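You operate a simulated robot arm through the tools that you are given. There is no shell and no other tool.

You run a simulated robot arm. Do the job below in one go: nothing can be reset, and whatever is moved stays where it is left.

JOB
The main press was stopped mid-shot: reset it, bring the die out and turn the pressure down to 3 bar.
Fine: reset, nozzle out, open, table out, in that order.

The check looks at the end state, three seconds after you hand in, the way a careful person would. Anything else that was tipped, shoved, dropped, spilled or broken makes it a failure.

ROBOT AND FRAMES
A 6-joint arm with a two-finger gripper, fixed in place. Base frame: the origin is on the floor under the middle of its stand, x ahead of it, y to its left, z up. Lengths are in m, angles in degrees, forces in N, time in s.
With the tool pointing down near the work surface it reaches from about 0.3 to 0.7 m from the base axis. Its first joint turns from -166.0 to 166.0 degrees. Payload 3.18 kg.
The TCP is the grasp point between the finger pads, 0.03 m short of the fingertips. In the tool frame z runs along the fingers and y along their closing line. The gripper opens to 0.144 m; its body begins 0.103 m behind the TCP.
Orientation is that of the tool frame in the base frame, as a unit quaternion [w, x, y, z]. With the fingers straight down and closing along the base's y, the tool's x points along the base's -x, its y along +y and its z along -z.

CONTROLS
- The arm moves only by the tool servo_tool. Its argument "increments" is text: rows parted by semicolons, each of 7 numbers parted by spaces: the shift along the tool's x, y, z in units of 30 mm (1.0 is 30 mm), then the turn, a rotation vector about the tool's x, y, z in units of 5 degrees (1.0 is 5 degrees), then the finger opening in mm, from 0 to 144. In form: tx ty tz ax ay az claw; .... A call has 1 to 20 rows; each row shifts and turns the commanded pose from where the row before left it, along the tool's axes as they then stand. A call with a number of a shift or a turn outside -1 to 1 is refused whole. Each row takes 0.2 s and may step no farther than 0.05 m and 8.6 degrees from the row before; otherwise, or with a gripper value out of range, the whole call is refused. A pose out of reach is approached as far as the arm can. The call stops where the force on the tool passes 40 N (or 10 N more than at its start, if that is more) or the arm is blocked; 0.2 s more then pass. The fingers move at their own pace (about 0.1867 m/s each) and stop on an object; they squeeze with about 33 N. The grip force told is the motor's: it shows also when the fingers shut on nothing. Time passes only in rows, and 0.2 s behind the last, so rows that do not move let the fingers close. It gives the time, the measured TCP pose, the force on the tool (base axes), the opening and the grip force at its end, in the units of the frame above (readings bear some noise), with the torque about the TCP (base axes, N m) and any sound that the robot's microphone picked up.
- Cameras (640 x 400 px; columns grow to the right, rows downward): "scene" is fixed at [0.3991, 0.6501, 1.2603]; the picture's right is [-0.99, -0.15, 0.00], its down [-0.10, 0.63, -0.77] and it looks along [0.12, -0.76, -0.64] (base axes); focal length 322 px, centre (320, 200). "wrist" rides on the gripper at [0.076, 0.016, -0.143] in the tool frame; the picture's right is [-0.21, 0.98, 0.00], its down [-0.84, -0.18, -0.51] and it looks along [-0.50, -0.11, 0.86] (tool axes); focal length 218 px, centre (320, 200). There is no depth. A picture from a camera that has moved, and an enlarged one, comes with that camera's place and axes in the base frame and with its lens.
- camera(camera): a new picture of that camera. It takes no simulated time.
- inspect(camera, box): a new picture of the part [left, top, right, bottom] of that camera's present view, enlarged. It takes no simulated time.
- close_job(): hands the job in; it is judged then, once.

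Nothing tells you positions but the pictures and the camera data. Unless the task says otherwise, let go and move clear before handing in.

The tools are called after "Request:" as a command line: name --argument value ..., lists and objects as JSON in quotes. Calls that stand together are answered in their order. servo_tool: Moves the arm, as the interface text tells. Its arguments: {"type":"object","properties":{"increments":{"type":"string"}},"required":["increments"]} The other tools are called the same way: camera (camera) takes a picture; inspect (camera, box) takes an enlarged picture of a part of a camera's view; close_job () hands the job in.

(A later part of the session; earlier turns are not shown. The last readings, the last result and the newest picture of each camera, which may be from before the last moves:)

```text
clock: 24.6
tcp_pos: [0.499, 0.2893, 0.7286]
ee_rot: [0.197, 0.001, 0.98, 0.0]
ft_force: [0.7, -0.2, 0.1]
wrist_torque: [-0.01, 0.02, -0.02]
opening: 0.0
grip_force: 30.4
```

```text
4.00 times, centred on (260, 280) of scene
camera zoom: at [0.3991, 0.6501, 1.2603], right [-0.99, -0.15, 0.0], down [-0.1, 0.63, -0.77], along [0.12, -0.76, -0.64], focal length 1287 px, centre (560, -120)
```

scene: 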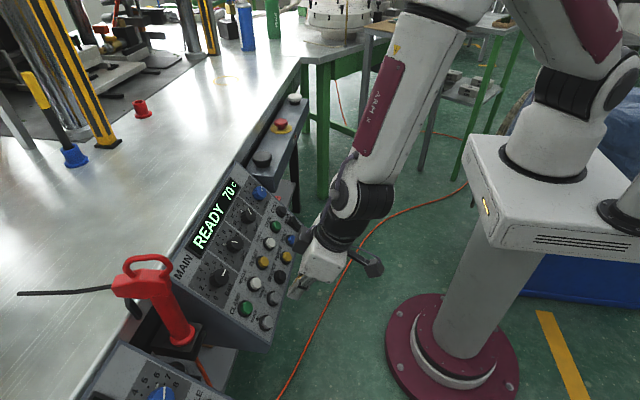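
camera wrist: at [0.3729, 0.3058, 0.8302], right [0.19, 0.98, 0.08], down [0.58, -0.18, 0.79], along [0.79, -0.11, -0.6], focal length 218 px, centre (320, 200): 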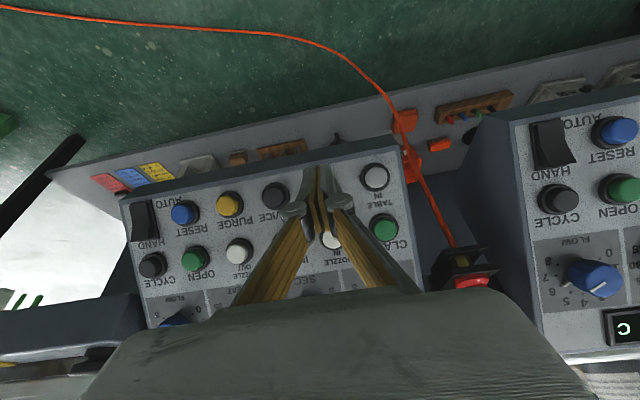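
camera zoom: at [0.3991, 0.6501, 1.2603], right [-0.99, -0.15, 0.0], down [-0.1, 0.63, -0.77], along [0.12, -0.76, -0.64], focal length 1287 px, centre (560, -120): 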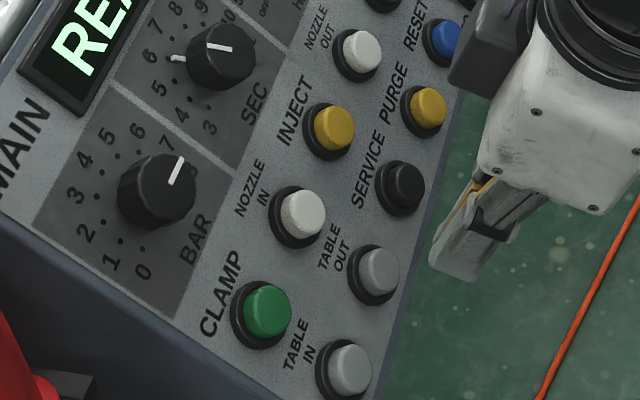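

The tip is in front of TABLE OUT. I advance 25 mm and check alignment before pressing.

Request:
servo_tool --increments "-0.1264 -0.04 0.2347 0 0 0 0; -0.1264 0 0.2347 0 0 0 0; -0.1264 0 0.2347 0 0 0 0; 0 0 0 0 0 0 0"

Request:
inspect --camera "scene" --box '[200, 230, 320, 330]'

Request:
inspect --camera "wrist" --box '[220, 100, 420, 225]'

```text
clock: 25.6
tcp_pos: [0.5167, 0.2867, 0.7126]
ee_rot: [0.197, 0.0, 0.98, 0.0]
ft_force: [0.0, -0.3, 0.2]
wrist_torque: [0.01, 0.01, -0.01]
opening: 0.0002
grip_force: 30.6
```

```text
4.00 times, centred on (260, 280) of scene
camera zoom: at [0.3991, 0.6501, 1.2603], right [-0.99, -0.15, 0.0], down [-0.1, 0.63, -0.77], along [0.12, -0.76, -0.64], focal length 1287 px, centre (560, -120)
```

zoom: 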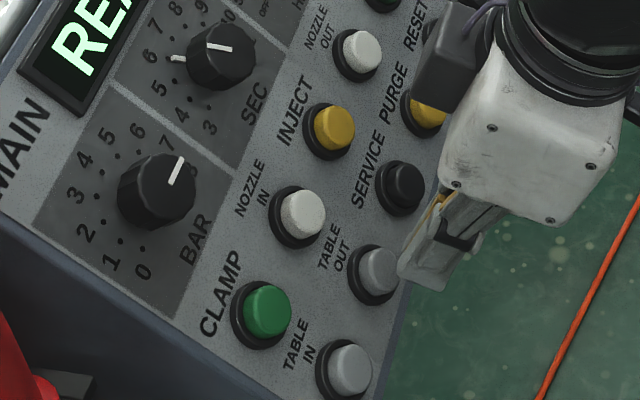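

```text
3.20 times, centred on (320, 162) of wrist
camera zoom: at [0.3909, 0.3036, 0.8149], right [0.19, 0.98, 0.08], down [0.58, -0.18, 0.79], along [0.79, -0.11, -0.6], focal length 698 px, centre (320, 320)
```

zoom: 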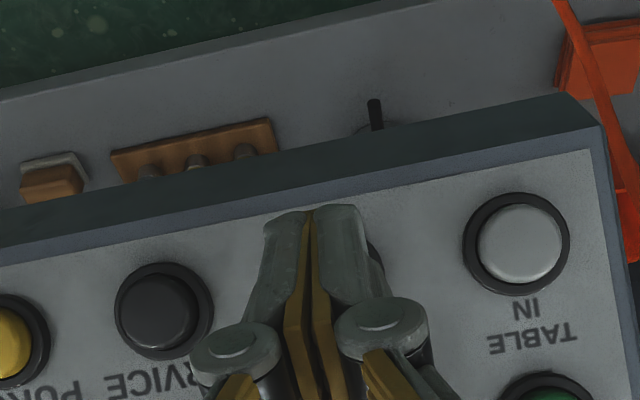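

Alignment checks out within about 3 mm. I press TABLE OUT.

Request:
servo_tool --increments "-0.1106 0.1 0.2053 0 0 0 0; -0.0395 0 0.0733 0 0 0 0; -0.0395 0 0.0733 0 0 0 0; -0.0395 0 0.0733 0 0 0 0; -0.0395 0 0.0733 0 0 0 0"

Request:
camera --camera "scene"

```text
clock: 26.8
tcp_pos: [0.5295, 0.2897, 0.7034]
ee_rot: [0.197, 0.0, 0.98, 0.001]
ft_force: [-2.6, -0.5, 1.2]
wrist_torque: [0.03, 0.03, -0.02]
opening: 0.0058
grip_force: 30.5
heard: click
```

```text
taken
```

scene: 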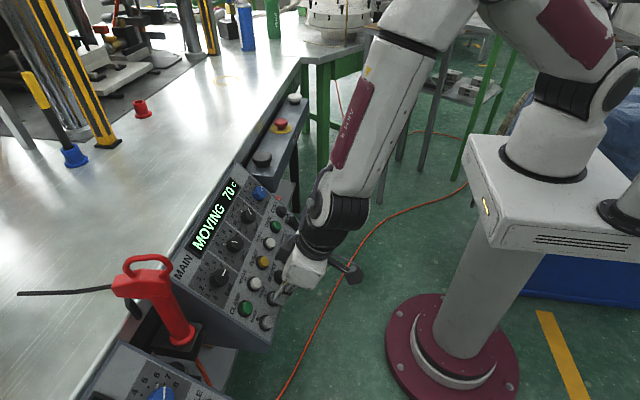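

The display says MOVING and the table is starting to travel. I hold until it finishes.

Request:
servo_tool --increments "0 0 0 0 0 0 0; 0 0 0 0 0 0 0; 0 0 0 0 0 0 0; 0 0 0 0 0 0 0; 0 0 0 0 0 0 0; 0 0 0 0 0 0 0; 0 0 0 0 0 0 0; 0 0 0 0 0 0 0; 0 0 0 0 0 0 0; 0 0 0 0 0 0 0"

Request:
camera --camera "scene"

Request:
inspect --camera "scene" --box '[0, 0, 240, 150]'

```text
clock: 29.0
tcp_pos: [0.5309, 0.2908, 0.7029]
ee_rot: [0.199, 0.001, 0.98, -0.001]
ft_force: [-2.7, -0.7, 2.1]
wrist_torque: [0.0, 0.02, -0.02]
opening: 0.0059
grip_force: 30.7
```

```text
taken
```

scene: 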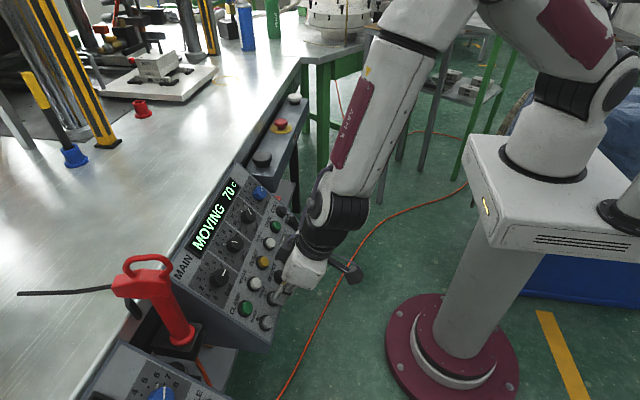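

```text
2.67 times, centred on (120, 75) of scene
camera zoom: at [0.3991, 0.6501, 1.2603], right [-0.99, -0.15, 0.0], down [-0.1, 0.63, -0.77], along [0.12, -0.76, -0.64], focal length 858 px, centre (853, 533)
```

zoom: 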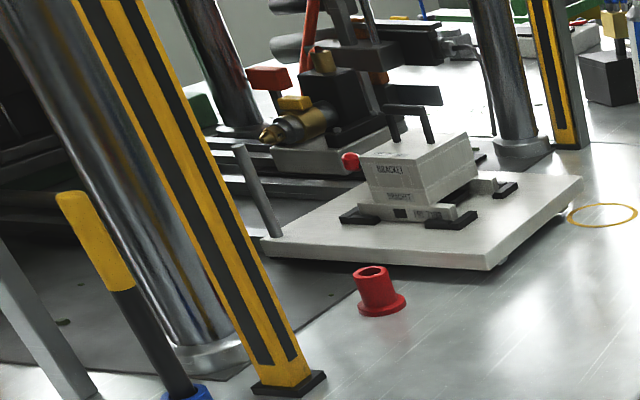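

The table with the die is sliding out and clearing the red cup. I keep holding until it stops.

Request:
servo_tool --increments "0 0 0 0 0 0 0; 0 0 0 0 0 0 0; 0 0 0 0 0 0 0; 0 0 0 0 0 0 0; 0 0 0 0 0 0 0; 0 0 0 0 0 0 0; 0 0 0 0 0 0 0; 0 0 0 0 0 0 0"

Request:
camera --camera "scene"

Request:
inspect --camera "scene" --box '[0, 0, 240, 150]'

```text
clock: 30.8
tcp_pos: [0.53, 0.2893, 0.7028]
ee_rot: [0.197, 0.0, 0.98, 0.0]
ft_force: [-0.4, -0.4, 1.7]
wrist_torque: [0.0, 0.01, 0.01]
opening: 0.0059
grip_force: 30.7
```

```text
taken
```

scene: 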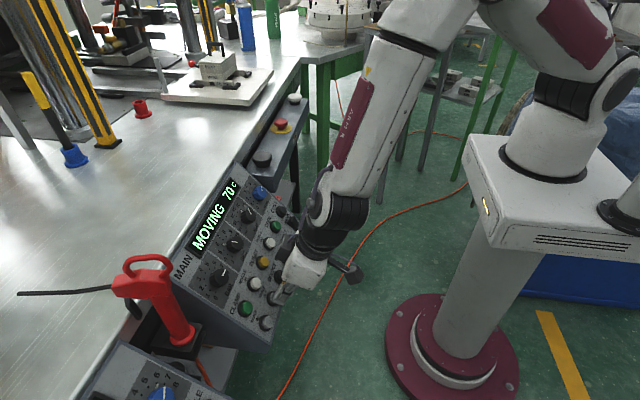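

```text
2.67 times, centred on (120, 75) of scene
camera zoom: at [0.3991, 0.6501, 1.2603], right [-0.99, -0.15, 0.0], down [-0.1, 0.63, -0.77], along [0.12, -0.76, -0.64], focal length 858 px, centre (853, 533)
```

zoom: 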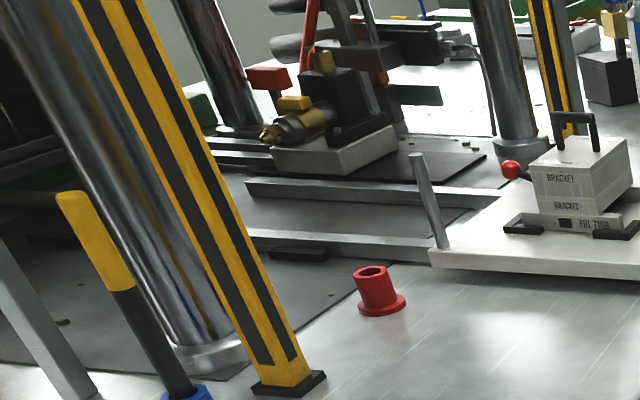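

The table is well out now but still MOVING. I wait for it to stop.

Request:
servo_tool --increments "0 0 0 0 0 0 0; 0 0 0 0 0 0 0; 0 0 0 0 0 0 0; 0 0 0 0 0 0 0; 0 0 0 0 0 0 0; 0 0 0 0 0 0 0"

Request:
camera --camera "scene"

```text
clock: 32.2
tcp_pos: [0.5305, 0.2896, 0.7034]
ee_rot: [0.197, 0.001, 0.98, 0.0]
ft_force: [-1.5, -0.5, 2.1]
wrist_torque: [0.02, 0.04, -0.01]
opening: 0.0061
grip_force: 30.5
```

```text
taken
```

scene: 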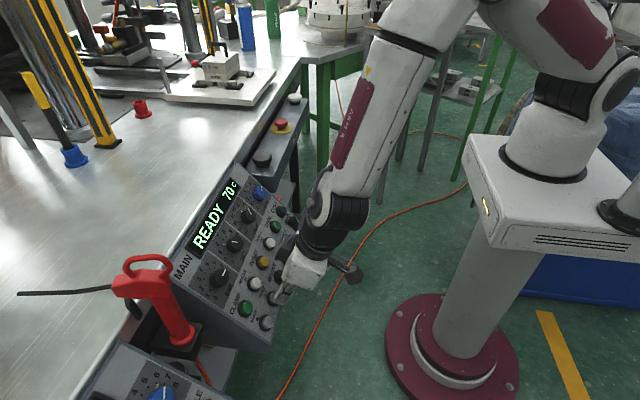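

READY again with the table fully out. Next is the BAR knob, whose top centre I place at about (0.624, 0.328, 0.792): I back off, rise, tilt to about 51° and open the fingers in front of it.

Request:
servo_tool --increments "0.316 0 -0.587 0 0 0 0; 0.316 0 -0.587 0 0 0 0; -0.5144 0.1694 -0.64 0 0 0 0; -0.5144 0.1694 -0.64 0 0 0 0; -0.5144 0.1694 -0.64 0 0 0 0; -0.5144 0.1694 -0.64 0 0 0 20; -0.5144 0.1694 -0.64 0 0 0 54; -0.5144 0.1694 -0.64 0 0 0 54; 0 0 0 0 -0.96 0 54; 0 0 0 0 -0.96 0 54; 0 0 0 0 -0.96 0 54; 0 0 0 0 -0.96 0 54; 0 0 0 0 -0.96 0 54; 0 0 0 0 -0.96 0 54; 0 0 0 0 0 0 54"

Request:
camera --camera "wrist"

Request:
camera --camera "scene"

```text
clock: 35.4
tcp_pos: [0.5383, 0.3195, 0.8687]
ee_rot: [0.435, 0.0, 0.9, -0.001]
ft_force: [0.5, -0.9, 0.2]
wrist_torque: [0.01, 0.0, 0.01]
opening: 0.0539
grip_force: 0.0
```

```text
taken
camera wrist: at [0.3795, 0.3361, 0.8986], right [0.13, 0.98, 0.16], down [0.13, -0.18, 0.98], along [0.98, -0.11, -0.15], focal length 218 px, centre (320, 200)
```

wrist: 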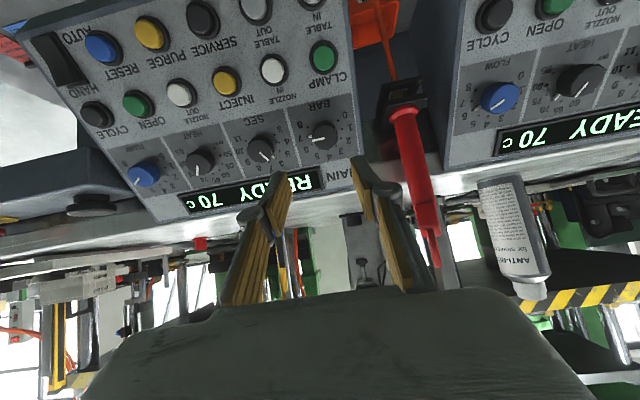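

```text
taken
```

scene: 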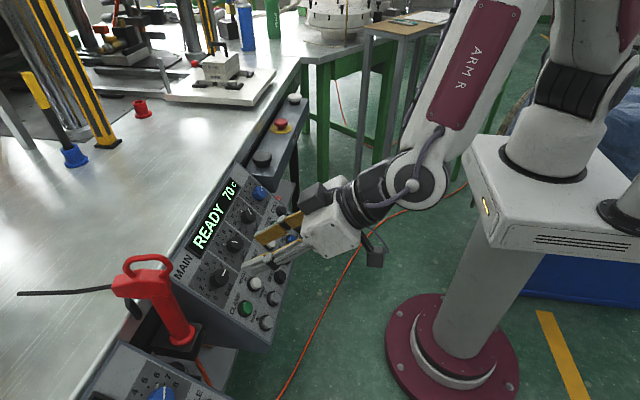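

The pose was reached. I zoom on the BAR dial to measure its angles.

Request:
inspect --camera "wrist" --box '[280, 90, 370, 170]'

Request:
inspect --camera "wrist" --box '[200, 60, 400, 220]'

```text
5.00 times, centred on (325, 130) of wrist
camera zoom: at [0.3795, 0.3361, 0.8986], right [0.13, 0.98, 0.16], down [0.13, -0.18, 0.98], along [0.98, -0.11, -0.15], focal length 1091 px, centre (295, 550)
```

zoom: 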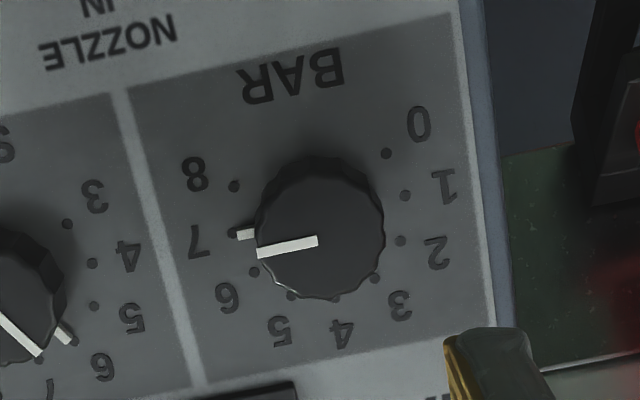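

```text
2.50 times, centred on (300, 140) of wrist
camera zoom: at [0.3795, 0.3361, 0.8986], right [0.13, 0.98, 0.16], down [0.13, -0.18, 0.98], along [0.98, -0.11, -0.15], focal length 546 px, centre (370, 350)
```

zoom: 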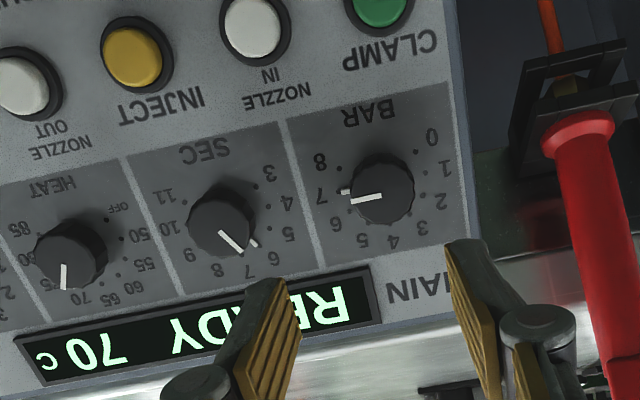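

The dial is 30° per bar with 4 straight up, so 7 to 3 is 120° anticlockwise seen from the front. I'll centre on the knob axis, pre-rotate the gripper +60° and check alignment before gripping.

Request:
servo_tool --increments "0.22 0.283 0 0 0 0 54; 0 0 0.8 0 0 0 54; 0 0 0.8 0 0 0 54; 0 0 0 0 0 1 54; 0 0 0 0 0 1 54; 0 0 0 0 0 1 54; 0 0 0 0 0 1 54; 0 0 0 0 0 1 54; 0 0 0 0 0 1 54; 0 0 0 0 0 1 54; 0 0 0 0 0 1 54; 0 0 0 0 0 1 54; 0 0 0 0 0 1 54; 0 0 0 0 0 1 54; 0 0 0 0 0 1 54; 0 0 0 0 0 0 54"

Request:
camera --camera "wrist"

Request:
camera --camera "scene"

Request:
inspect --camera "scene" --box '[160, 200, 320, 320]'

```text
clock: 38.8
tcp_pos: [0.6475, 0.4101, 0.9178]
ee_rot: [0.374, 0.451, 0.782, 0.213]
ft_force: [-0.3, 0.2, 0.3]
wrist_torque: [-0.01, -0.05, -0.04]
opening: 0.0541
grip_force: 0.1
out of reach, approached as far as the arm can: row 7, 8, 9, 10, 11, 12, 13, 14, 15
```

```text
taken
camera wrist: at [0.5211, 0.4849, 0.9892], right [0.6, 0.31, 0.74], down [-0.23, -0.82, 0.53], along [0.77, -0.49, -0.42], focal length 218 px, centre (320, 200)
```

wrist: 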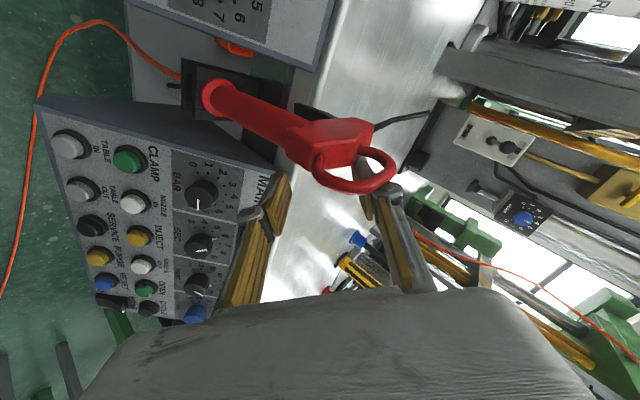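

```text
taken
```

scene: 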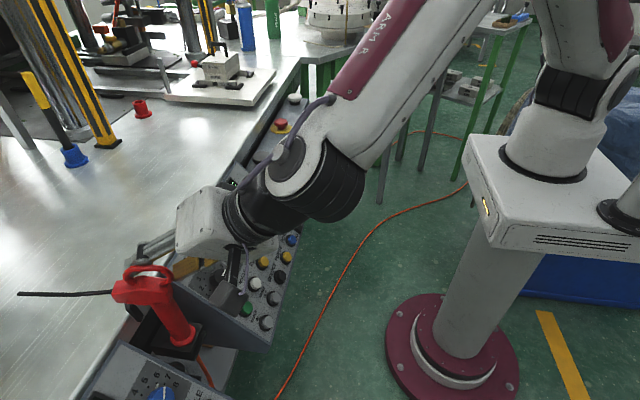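

```text
3.33 times, centred on (240, 260) of scene
camera zoom: at [0.3991, 0.6501, 1.2603], right [-0.99, -0.15, 0.0], down [-0.1, 0.63, -0.77], along [0.12, -0.76, -0.64], focal length 1072 px, centre (587, 0)
```

zoom: 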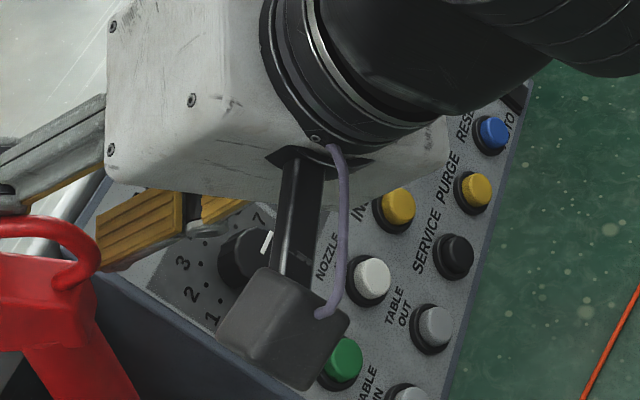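

The yaw ran into a joint limit and the arm drifted to near the red lance, with no contact force. I'll look closely before backing out.

Request:
inspect --camera "wrist" --box '[180, 70, 460, 245]'

Request:
inspect --camera "scene" --box '[100, 200, 260, 320]'

```text
2.29 times, centred on (320, 158) of wrist
camera zoom: at [0.5211, 0.4849, 0.9892], right [0.6, 0.31, 0.74], down [-0.23, -0.82, 0.53], along [0.77, -0.49, -0.42], focal length 499 px, centre (320, 297)
```

zoom: 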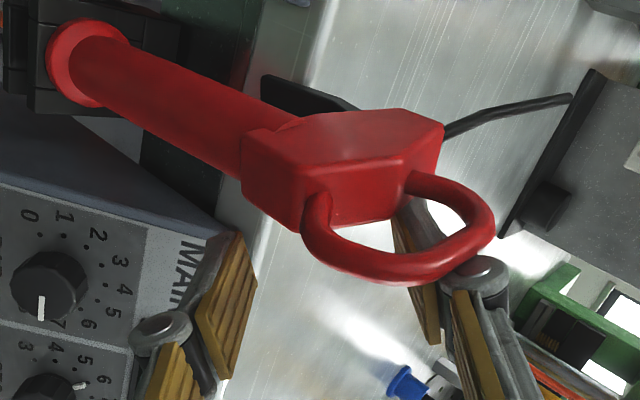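

```text
3.33 times, centred on (180, 260) of scene
camera zoom: at [0.3991, 0.6501, 1.2603], right [-0.99, -0.15, 0.0], down [-0.1, 0.63, -0.77], along [0.12, -0.76, -0.64], focal length 1072 px, centre (787, 0)
```

zoom: 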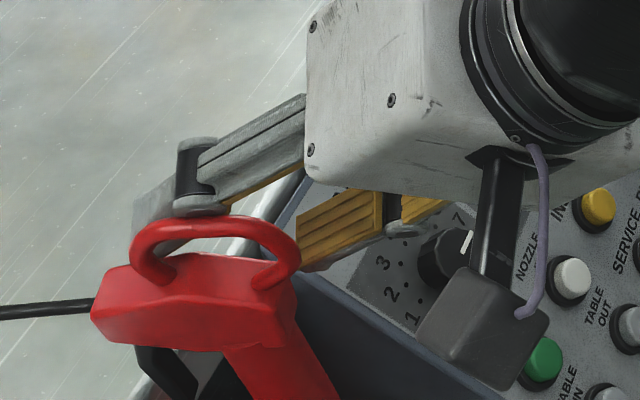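

The lance's loop sits at the +tool-x side of the fingers, with no contact. I back out away from it with small steps (minus tool-x, minus tool-z) while unwinding the yaw, two rows at a time.

Request:
servo_tool --increments "-0.4 -0.3 -0.5 0 0 -0.6 54; -0.4 -0.3 -0.5 0 0 -0.8 54"

Request:
inspect --camera "wrist" --box '[180, 70, 460, 245]'

Request:
inspect --camera "scene" --box '[100, 200, 260, 320]'

```text
clock: 39.4
tcp_pos: [0.6216, 0.378, 0.9347]
ee_rot: [0.388, 0.401, 0.807, 0.192]
ft_force: [0.4, 0.3, -0.8]
wrist_torque: [0.0, 0.03, -0.02]
opening: 0.054
grip_force: 0.1
```

```text
2.29 times, centred on (320, 158) of wrist
camera zoom: at [0.4901, 0.4499, 0.9988], right [0.57, 0.42, 0.71], down [-0.17, -0.78, 0.6], along [0.81, -0.46, -0.37], focal length 499 px, centre (320, 297)
```

zoom: 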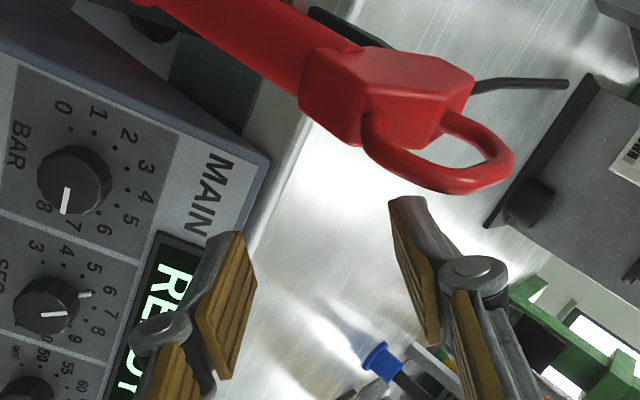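

```text
3.33 times, centred on (180, 260) of scene
camera zoom: at [0.3991, 0.6501, 1.2603], right [-0.99, -0.15, 0.0], down [-0.1, 0.63, -0.77], along [0.12, -0.76, -0.64], focal length 1072 px, centre (787, 0)
```

zoom: 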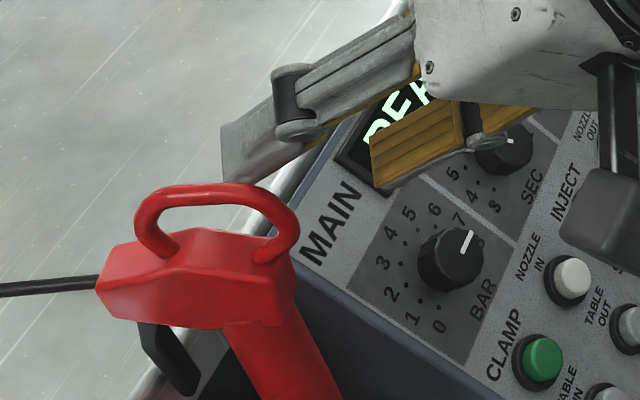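

Clear of the lance and it is undisturbed. I continue backing off and unwind the yaw to zero.

Request:
servo_tool --increments "-0.3 0 -0.6 0 0 -1 54; -0.3 0 -0.6 0 0 -1 54; -0.3 0 -0.6 0 0 -1 54; -0.3 0 -0.6 0 0 -1 54; 0 0 0 0 0 -1 54; 0 0 0 0 0 -1 54; 0 0 0 0 0 -1 54; 0 0 0 0 0 -1 54; 0 0 0 0 0 -1 54; 0 0 0 0 0 -1 54; 0 0 0 0 0 -0.4 54; 0 0 0 0 0 0 54"

Request:
camera --camera "scene"

Request:
camera --camera "wrist"

```text
clock: 42.0
tcp_pos: [0.5821, 0.3538, 0.9992]
ee_rot: [0.435, 0.007, 0.9, 0.004]
ft_force: [0.6, -0.5, -0.1]
wrist_torque: [-0.02, -0.01, -0.03]
opening: 0.0539
grip_force: 0.0
```

```text
taken
```

scene: 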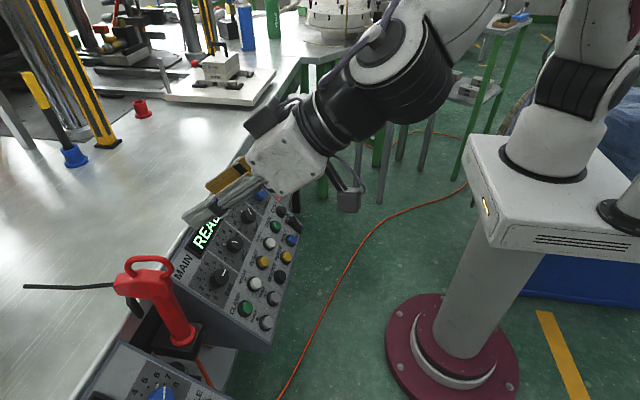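

```text
taken
camera wrist: at [0.4223, 0.3711, 1.0289], right [0.14, 0.97, 0.18], down [0.12, -0.19, 0.97], along [0.98, -0.11, -0.15], focal length 218 px, centre (320, 200)
```

wrist: 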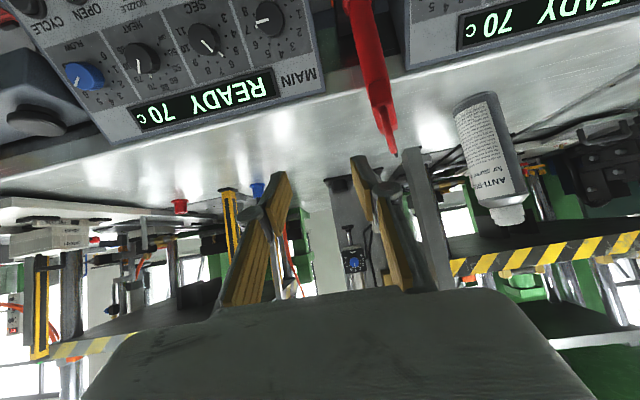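

Yaw is back at zero and the arm is clear. I check that the lance and its cable are where they were.

Request:
inspect --camera "scene" --box '[160, 160, 320, 350]'

Request:
inspect --camera "scene" --box '[0, 220, 240, 370]'

```text
2.11 times, centred on (240, 255) of scene
camera zoom: at [0.3991, 0.6501, 1.2603], right [-0.99, -0.15, 0.0], down [-0.1, 0.63, -0.77], along [0.12, -0.76, -0.64], focal length 677 px, centre (488, 84)
```

zoom: 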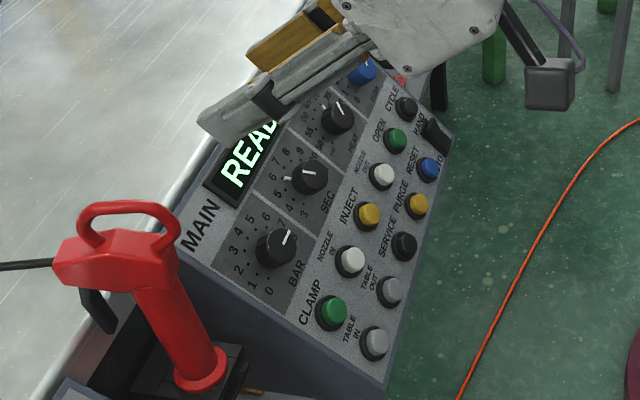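

```text
2.67 times, centred on (120, 295) of scene
camera zoom: at [0.3991, 0.6501, 1.2603], right [-0.99, -0.15, 0.0], down [-0.1, 0.63, -0.77], along [0.12, -0.76, -0.64], focal length 858 px, centre (853, -53)
```

zoom: 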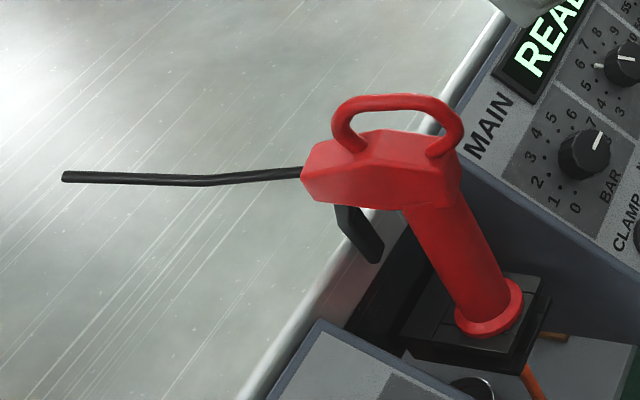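

The lance is still upright in its holder, within a few millimetres of where it was. Now I move back on the knob axis at yaw 0, with the tip 6 cm out, and test yaw in the negative direction a few rows at a time.

Request:
servo_tool --increments "0.909 -0.172 0.477 0 0 -0.18 54; 0.909 -0.172 0.477 0 0 0 54; 0.909 -0.172 0.477 0 0 0 54; 0.909 -0.172 0.477 0 0 0 54; 0.909 -0.172 0.477 0 0 0 54; 0 0 0 0 0 0 54"

```text
clock: 43.4
tcp_pos: [0.5559, 0.3298, 0.8498]
ee_rot: [0.435, 0.002, 0.901, 0.0]
ft_force: [0.0, 0.7, -1.1]
wrist_torque: [0.02, -0.02, -0.01]
opening: 0.0538
grip_force: 0.0
```

Request:
servo_tool --increments "0 0 0 0 0 -1 54; 0 0 0 0 0 -1 54; 0 0 0 0 0 -1 54; 0 0 0 0 0 -1 54"

```text
clock: 44.4
tcp_pos: [0.5507, 0.3282, 0.8477]
ee_rot: [0.428, -0.156, 0.887, -0.075]
ft_force: [0.5, -0.2, 0.4]
wrist_torque: [-0.03, 0.01, 0.0]
opening: 0.0542
grip_force: 0.0
```

Yaw −20° is fine with the position held. I test further in small batches.

Request:
servo_tool --increments "0 0 0 0 0 -1 54; 0 0 0 0 0 -1 54; 0 0 0 0 0 -1 54; 0 0 0 0 0 -1 54"

```text
clock: 45.4
tcp_pos: [0.5517, 0.3282, 0.8481]
ee_rot: [0.409, -0.307, 0.846, -0.149]
ft_force: [-0.2, 0.4, -0.8]
wrist_torque: [0.03, 0.01, -0.02]
opening: 0.0542
grip_force: 0.1
```

Request:
servo_tool --increments "0 0 0 0 0 -1 54; 0 0 0 0 0 -1 54; 0 0 0 0 0 -1 54; 0 0 0 0 0 -1 54"

```text
clock: 46.4
tcp_pos: [0.552, 0.3285, 0.8472]
ee_rot: [0.377, -0.449, 0.78, -0.218]
ft_force: [-0.3, -0.7, 0.0]
wrist_torque: [-0.01, 0.0, -0.01]
opening: 0.054
grip_force: 0.0
```

−60° is fine. I keep testing toward −120°.

Request:
servo_tool --increments "0 0 0 0 0 -1 54; 0 0 0 0 0 -1 54; 0 0 0 0 0 -1 54; 0 0 0 0 0 -1 54"

Request:
camera --camera "wrist"

```text
clock: 47.4
tcp_pos: [0.5502, 0.3289, 0.8482]
ee_rot: [0.333, -0.579, 0.69, -0.28]
ft_force: [-0.6, -0.8, -0.4]
wrist_torque: [0.02, 0.01, 0.0]
opening: 0.054
grip_force: 0.1
```

```text
taken
camera wrist: at [0.4209, 0.2562, 0.9142], right [-0.58, 0.38, -0.73], down [-0.2, 0.8, 0.57], along [0.79, 0.47, -0.39], focal length 218 px, centre (320, 200)
```

wrist: 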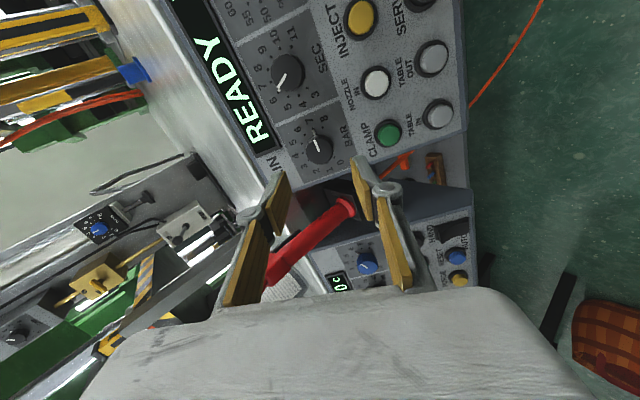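

−80° is fine too. I test the rest of the way to −125°.

Request:
servo_tool --increments "0 0 0 0 0 -1 54; 0 0 0 0 0 -1 54; 0 0 0 0 0 -1 54; 0 0 0 0 0 -1 54"

```text
clock: 48.4
tcp_pos: [0.5515, 0.329, 0.8482]
ee_rot: [-0.28, 0.69, -0.579, 0.333]
ft_force: [0.2, -0.5, 0.7]
wrist_torque: [-0.02, 0.01, -0.01]
opening: 0.0541
grip_force: 0.0
```

Request:
servo_tool --increments "0 0 0 0 0 -1 54; 0 0 0 0 0 -1 54; 0 0 0 0 0 -1 54; 0 0 0 0 0 -1 54; 0 0 0 0 0 -1 54"

Request:
camera --camera "wrist"

Request:
camera --camera "scene"

```text
clock: 49.6
tcp_pos: [0.5522, 0.3276, 0.8482]
ee_rot: [-0.201, 0.799, -0.415, 0.386]
ft_force: [0.1, 0.3, -0.7]
wrist_torque: [0.03, 0.0, 0.0]
opening: 0.0542
grip_force: 0.0
```

```text
taken
camera wrist: at [0.4592, 0.2563, 0.9604], right [-0.57, -0.39, -0.72], down [-0.61, 0.79, 0.05], along [0.55, 0.47, -0.69], focal length 218 px, centre (320, 200)
```

wrist: 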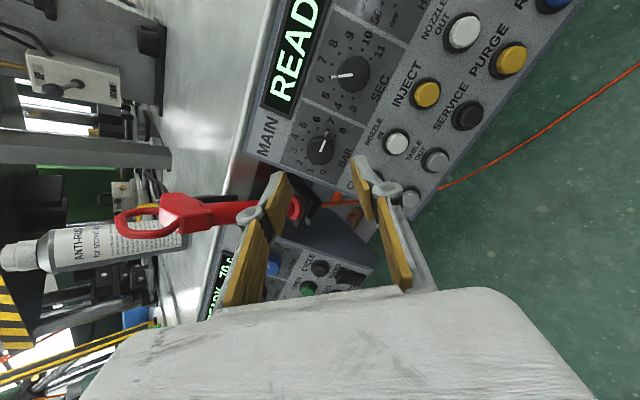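

```text
taken
```

scene: 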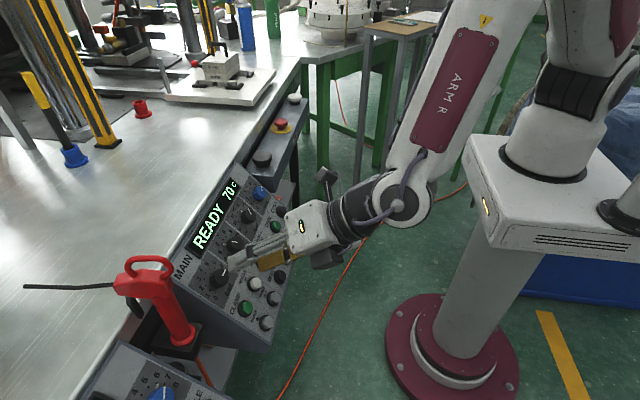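

The full range 0 to −125° works with position held, so one continuous turn is possible. I rotate back to yaw 0.

Request:
servo_tool --increments "0 0 0 0 0 1 54; 0 0 0 0 0 1 54; 0 0 0 0 0 1 54; 0 0 0 0 0 1 54; 0 0 0 0 0 1 54; 0 0 0 0 0 1 54; 0 0 0 0 0 1 54; 0 0 0 0 0 1 54; 0 0 0 0 0 1 54; 0 0 0 0 0 1 54; 0 0 0 0 0 1 54; 0 0 0 0 0 1 54; 0 0 0 0 0 1 54; 0 0 0 0 0 1 54; 0 0 0 0 0 1 54; 0 0 0 0 0 1 54; 0 0 0 0 0 1 54; 0 0 0 0 0 1 54; 0 0 0 0 0 1 54; 0 0 0 0 0 1 54"

Request:
servo_tool --increments "0 0 0 0 0 1 54; 0 0 0 0 0 1 54; 0 0 0 0 0 1 54; 0 0 0 0 0 1 54; 0 0 0 0 0 1 54; 0 0 0 0 0 0 54"

Request:
camera --camera "wrist"

Request:
inspect --camera "scene" --box '[160, 200, 320, 320]'

```text
clock: 53.8
tcp_pos: [0.5524, 0.3295, 0.8484]
ee_rot: [0.424, -0.194, 0.88, -0.093]
ft_force: [0.0, -0.2, -0.3]
wrist_torque: [0.02, 0.0, 0.03]
opening: 0.0541
grip_force: 0.2
```

```text
clock: 55.2
tcp_pos: [0.5522, 0.3283, 0.8473]
ee_rot: [0.436, 0.002, 0.9, 0.001]
ft_force: [-0.4, -0.5, -0.4]
wrist_torque: [0.01, 0.01, 0.0]
opening: 0.0537
grip_force: 0.0
```

```text
taken
camera wrist: at [0.3924, 0.3451, 0.8768], right [0.13, 0.98, 0.17], down [0.13, -0.18, 0.98], along [0.98, -0.11, -0.15], focal length 218 px, centre (320, 200)
```

wrist: 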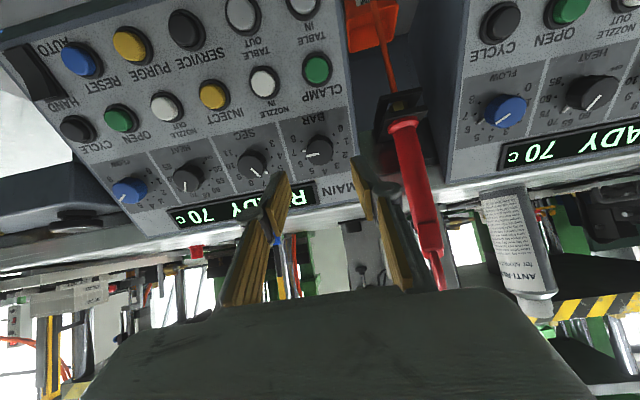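

```text
3.33 times, centred on (240, 260) of scene
camera zoom: at [0.3991, 0.6501, 1.2603], right [-0.99, -0.15, 0.0], down [-0.1, 0.63, -0.77], along [0.12, -0.76, -0.64], focal length 1072 px, centre (587, 0)
```

zoom: 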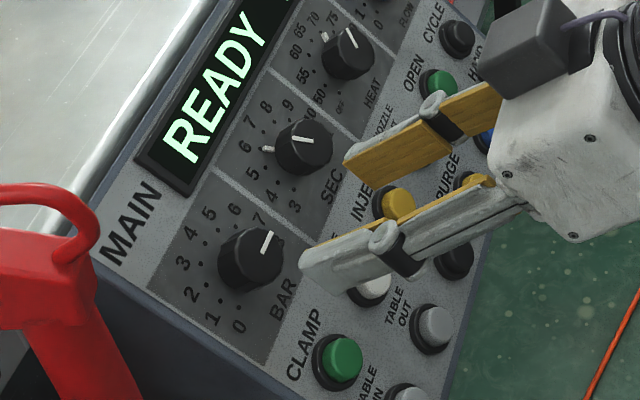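

TCP is on the knob axis within about 1 mm, with the tips about 6 cm out. I advance 45 mm and check alignment.

Request:
servo_tool --increments "-0.03 0 0.5 0 0 0 54; 0 0 0.5 0 0 0 54; 0 0 0.5 0 0 0 54; 0 0 0 0 0 0 54"

Request:
camera --camera "wrist"

Request:
inspect --camera "scene" --box '[180, 220, 260, 290]'

Request:
inspect --camera "wrist" --box '[220, 100, 420, 225]'

```text
clock: 56.2
tcp_pos: [0.587, 0.3291, 0.82]
ee_rot: [0.434, 0.002, 0.901, 0.0]
ft_force: [-0.7, 1.0, -0.3]
wrist_torque: [-0.04, -0.01, 0.0]
opening: 0.0538
grip_force: 0.0
```

```text
taken
camera wrist: at [0.4275, 0.3465, 0.8497], right [0.13, 0.98, 0.17], down [0.13, -0.18, 0.98], along [0.98, -0.11, -0.15], focal length 218 px, centre (320, 200)
```

wrist: 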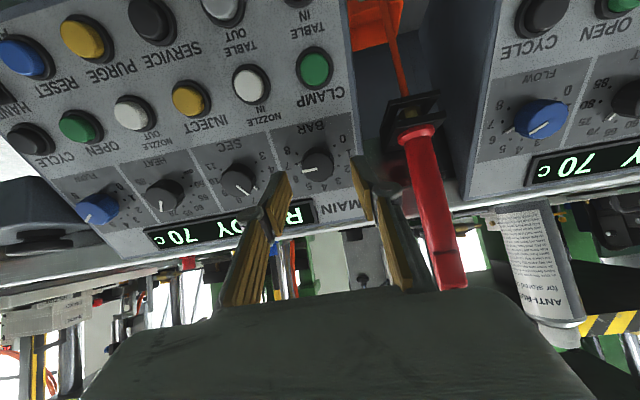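

```text
5.71 times, centred on (220, 255) of scene
camera zoom: at [0.3991, 0.6501, 1.2603], right [-0.99, -0.15, 0.0], down [-0.1, 0.63, -0.77], along [0.12, -0.76, -0.64], focal length 1838 px, centre (891, -114)
```

zoom: 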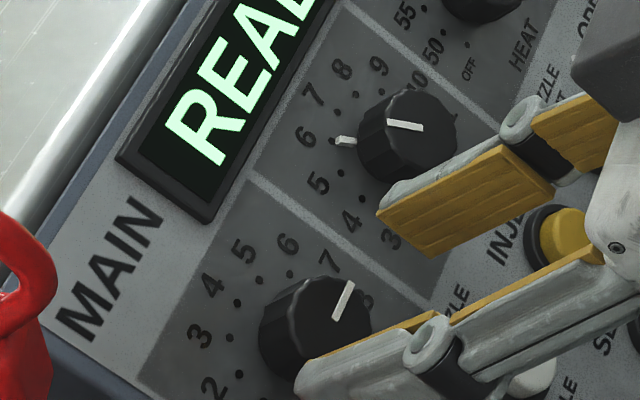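

```text
3.20 times, centred on (320, 162) of wrist
camera zoom: at [0.4275, 0.3465, 0.8497], right [0.13, 0.98, 0.17], down [0.13, -0.18, 0.98], along [0.98, -0.11, -0.15], focal length 698 px, centre (320, 320)
```

zoom: 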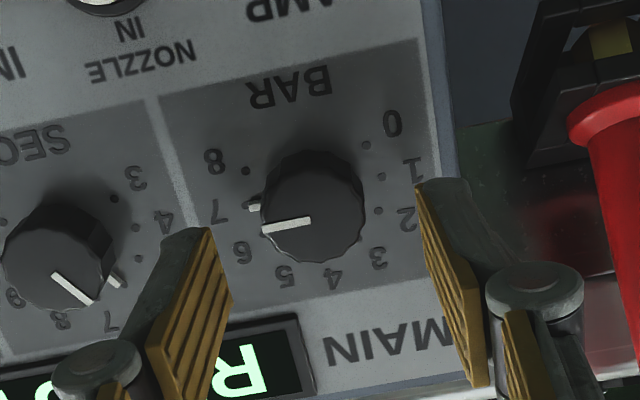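

Alignment is within about 1 mm. I advance so the tips sit about 10 mm down the knob's side, then close on it.

Request:
servo_tool --increments "-0.04 0 0.29 0 0 0 54; 0 0 0.29 0 0 0 54; 0 0 0.29 0 0 0 54; 0 0 0 0 0 0 54"

Request:
inspect --camera "wrist" --box '[220, 100, 420, 225]'

Request:
inspect --camera "scene" --box '[180, 220, 260, 290]'

```text
clock: 57.2
tcp_pos: [0.6084, 0.3279, 0.8065]
ee_rot: [0.435, 0.0, 0.9, 0.001]
ft_force: [-0.1, -0.6, 0.2]
wrist_torque: [-0.01, -0.04, 0.02]
opening: 0.054
grip_force: 0.1
```

```text
3.20 times, centred on (320, 162) of wrist
camera zoom: at [0.4495, 0.3449, 0.8351], right [0.13, 0.98, 0.16], down [0.13, -0.18, 0.98], along [0.98, -0.11, -0.15], focal length 698 px, centre (320, 320)
```

zoom: 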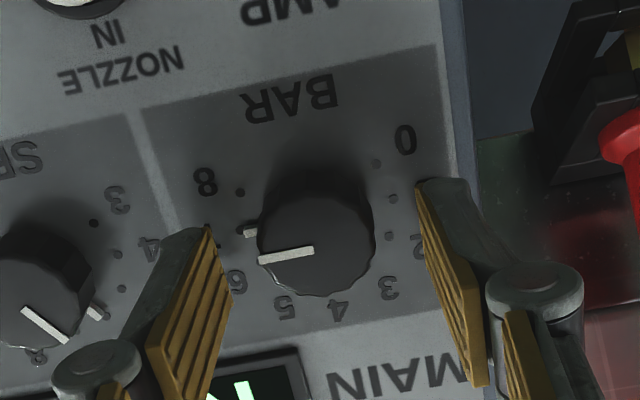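

```text
5.71 times, centred on (220, 255) of scene
camera zoom: at [0.3991, 0.6501, 1.2603], right [-0.99, -0.15, 0.0], down [-0.1, 0.63, -0.77], along [0.12, -0.76, -0.64], focal length 1838 px, centre (891, -114)
```

zoom: 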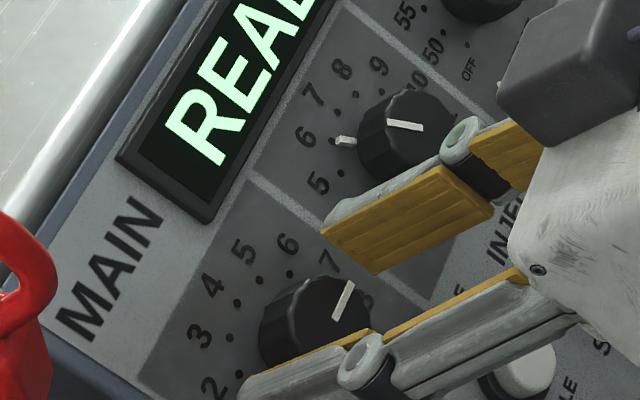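

Tips straddle the knob about 9 mm below its top. I advance 2 mm more and close.

Request:
servo_tool --increments "0.05 0 0.07 0 0 0 54; 0 0 0 0 0 0 40; 0 0 0 0 0 0 20; 0 0 0 0 0 0 10; 0 0 0 0 0 0 10"

Request:
inspect --camera "wrist" --box '[220, 100, 420, 225]'

```text
clock: 58.4
tcp_pos: [0.609, 0.3281, 0.803]
ee_rot: [0.436, 0.001, 0.9, 0.0]
ft_force: [-0.6, 1.5, 0.6]
wrist_torque: [0.0, -0.02, 0.04]
opening: 0.0305
grip_force: 44.8
```

```text
3.20 times, centred on (320, 162) of wrist
camera zoom: at [0.4496, 0.3444, 0.8323], right [0.13, 0.98, 0.16], down [0.13, -0.18, 0.98], along [0.98, -0.11, -0.15], focal length 698 px, centre (320, 320)
```

zoom: 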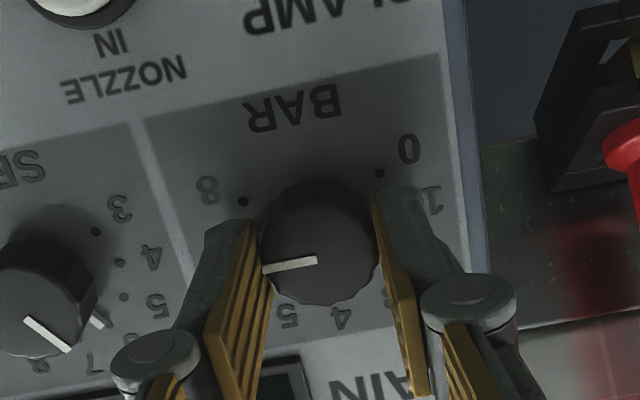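

The knob is gripped at 30.5 mm. I turn −30° first and check that the pointer follows.

Request:
servo_tool --increments "0 0 0 0 0 -1 10; 0 0 0 0 0 -1 10; 0 0 0 0 0 -1 10; 0 0 0 0 0 -1 10; 0 0 0 0 0 -1 10; 0 0 0 0 0 -1 10"

Request:
inspect --camera "wrist" --box '[220, 100, 420, 225]'

Request:
inspect --camera "scene" --box '[180, 220, 260, 290]'

```text
clock: 59.8
tcp_pos: [0.6092, 0.3285, 0.8026]
ee_rot: [0.421, -0.232, 0.87, -0.113]
ft_force: [-18.3, -9.2, 15.5]
wrist_torque: [-0.03, -0.47, -0.03]
opening: 0.0303
grip_force: 44.7
```

```text
3.20 times, centred on (320, 162) of wrist
camera zoom: at [0.4511, 0.3043, 0.8336], right [-0.19, 0.95, -0.24], down [0.11, 0.27, 0.96], along [0.98, 0.16, -0.16], focal length 698 px, centre (320, 320)
```

zoom: 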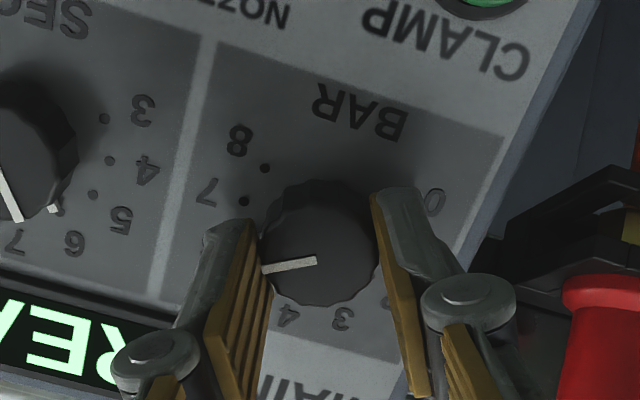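

```text
5.71 times, centred on (220, 255) of scene
camera zoom: at [0.3991, 0.6501, 1.2603], right [-0.99, -0.15, 0.0], down [-0.1, 0.63, -0.77], along [0.12, -0.76, -0.64], focal length 1838 px, centre (891, -114)
```

zoom: 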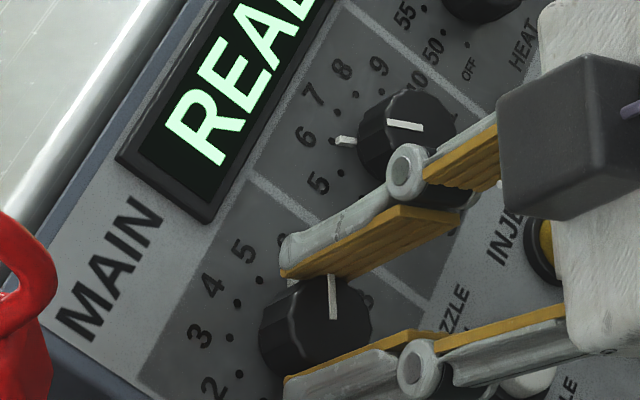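

The pointer follows the gripper to 6, but about 26 N of side load built up. I'll re-seat the grip in place to relieve it before continuing.

Request:
servo_tool --increments "0 0 0 0 0 0 42; 0 0 0 0 0 0 42; 0 0 0 0 0 0 42"

Request:
inspect --camera "wrist" --box '[220, 100, 420, 225]'

```text
clock: 60.6
tcp_pos: [0.6106, 0.3289, 0.8011]
ee_rot: [0.42, -0.233, 0.87, -0.112]
ft_force: [0.3, 0.7, -0.1]
wrist_torque: [0.02, 0.0, -0.01]
opening: 0.0422
grip_force: 0.1
```

```text
3.20 times, centred on (320, 162) of wrist
camera zoom: at [0.4515, 0.3048, 0.8333], right [-0.19, 0.95, -0.24], down [0.11, 0.26, 0.96], along [0.98, 0.16, -0.16], focal length 698 px, centre (320, 320)
```

zoom: 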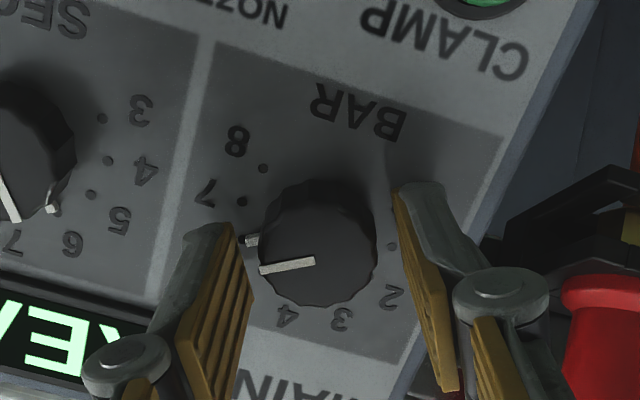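

The knob holds its position at 6 when released. I back off 3 mm, re-grip and continue turning another 45°.

Request:
servo_tool --increments "-0.029 -0.017 -0.1 0 0 0 42; 0 0 0 0 0 0 20; 0 0 0 0 0 0 10; 0 0 0 0 0 0 10"

Request:
servo_tool --increments "0 0 0 0 0 -1 10; 0 0 0 0 0 -1 10; 0 0 0 0 0 -1 10; 0 0 0 0 0 -1 10; 0 0 0 0 0 -1 10; 0 0 0 0 0 -1 10"

Request:
inspect --camera "wrist" --box '[220, 100, 420, 225]'

```text
clock: 61.6
tcp_pos: [0.6097, 0.3291, 0.8043]
ee_rot: [0.419, -0.233, 0.87, -0.112]
ft_force: [4.4, 5.6, -5.8]
wrist_torque: [0.13, 0.04, 0.19]
opening: 0.0305
grip_force: 44.8
```

```text
clock: 63.0
tcp_pos: [0.6067, 0.3293, 0.8039]
ee_rot: [0.376, -0.45, 0.78, -0.217]
ft_force: [9.5, 17.5, -19.0]
wrist_torque: [0.71, 0.01, 0.78]
opening: 0.0303
grip_force: 45.2
```

```text
3.20 times, centred on (320, 162) of wrist
camera zoom: at [0.4634, 0.2716, 0.8534], right [-0.46, 0.67, -0.58], down [-0.04, 0.64, 0.77], along [0.89, 0.38, -0.27], focal length 698 px, centre (320, 320)
```

zoom: 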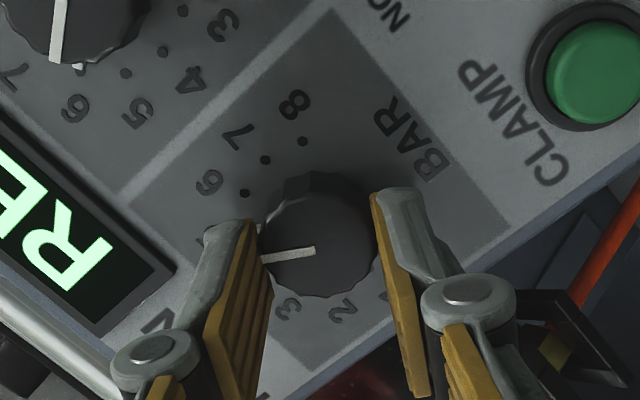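

Now at about 5 with a similar side load, so I release and re-seat again.

Request:
servo_tool --increments "0 0 0 0 0 0 42; 0 0 0 0 0 0 42; 0 0 0 0 0 0 42"

Request:
inspect --camera "wrist" --box '[220, 100, 420, 225]'

```text
clock: 63.8
tcp_pos: [0.6073, 0.3287, 0.806]
ee_rot: [0.376, -0.45, 0.78, -0.217]
ft_force: [-0.2, 0.4, -0.3]
wrist_torque: [-0.03, -0.01, -0.02]
opening: 0.0418
grip_force: 0.1
```

```text
3.20 times, centred on (320, 162) of wrist
camera zoom: at [0.4634, 0.2711, 0.8543], right [-0.46, 0.67, -0.58], down [-0.04, 0.64, 0.77], along [0.89, 0.38, -0.27], focal length 698 px, centre (320, 320)
```

zoom: 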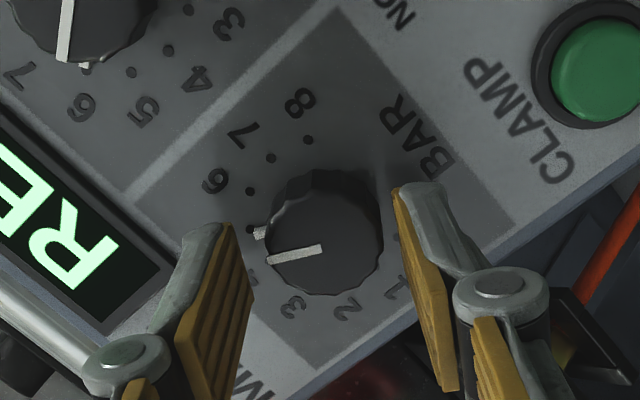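

The pointer sits at 5. I nudge 3 mm deeper, re-grip, and turn another 30°.

Request:
servo_tool --increments "0 0 0.1 0 0 0 42; 0 0 0 0 0 0 20; 0 0 0 0 0 0 10; 0 0 0 0 0 0 10"

Request:
servo_tool --increments "0 0 0 0 0 -1 10; 0 0 0 0 0 -1 10; 0 0 0 0 0 -1 10; 0 0 0 0 0 -1 10; 0 0 0 0 0 -1 10; 0 0 0 0 0 -1 10"

Request:
servo_tool --increments "0 0 0 0 0 0 42; 0 0 0 0 0 0 42; 0 0 0 0 0 0 42"

Request:
inspect --camera "wrist" --box '[220, 100, 420, 225]'

Request:
inspect --camera "scene" --box '[160, 200, 320, 320]'

```text
clock: 64.8
tcp_pos: [0.6098, 0.3295, 0.8033]
ee_rot: [0.376, -0.45, 0.78, -0.217]
ft_force: [-9.7, 5.1, -4.8]
wrist_torque: [0.17, 0.35, 0.15]
opening: 0.0307
grip_force: 44.4
```

```text
clock: 66.2
tcp_pos: [0.6088, 0.3297, 0.8032]
ee_rot: [-0.307, 0.638, -0.636, 0.307]
ft_force: [-30.5, 14.9, 0.8]
wrist_torque: [0.5, 0.56, 0.58]
opening: 0.0303
grip_force: 45.3
```

```text
clock: 67.0
tcp_pos: [0.611, 0.3287, 0.8037]
ee_rot: [0.308, -0.636, 0.637, -0.307]
ft_force: [-0.1, 0.5, 0.3]
wrist_torque: [0.02, 0.0, 0.0]
opening: 0.0418
grip_force: 0.0
```

```text
3.20 times, centred on (320, 162) of wrist
camera zoom: at [0.4881, 0.2517, 0.8798], right [-0.61, 0.21, -0.77], down [-0.28, 0.84, 0.46], along [0.74, 0.5, -0.45], focal length 698 px, centre (320, 320)
```

zoom: 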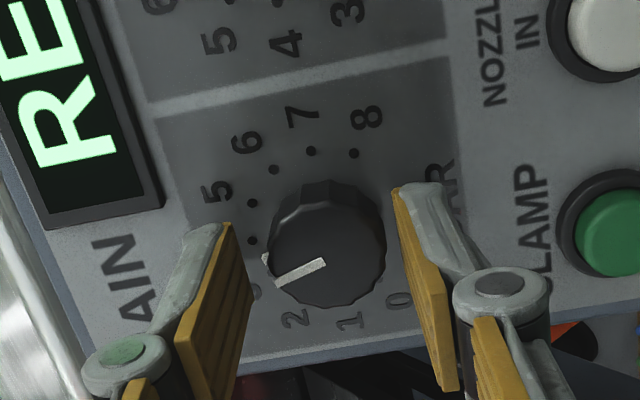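

```text
3.33 times, centred on (240, 260) of scene
camera zoom: at [0.3991, 0.6501, 1.2603], right [-0.99, -0.15, 0.0], down [-0.1, 0.63, -0.77], along [0.12, -0.76, -0.64], focal length 1072 px, centre (587, 0)
```

zoom: 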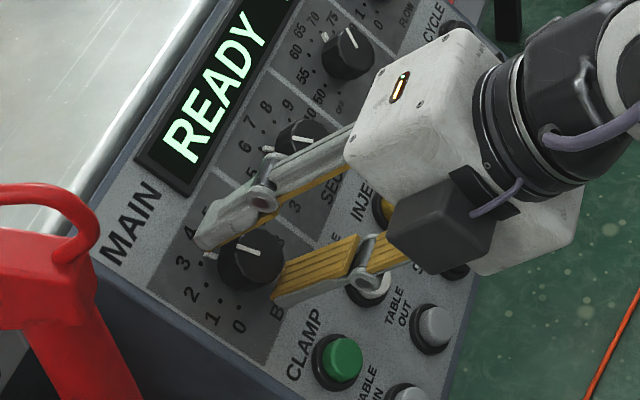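

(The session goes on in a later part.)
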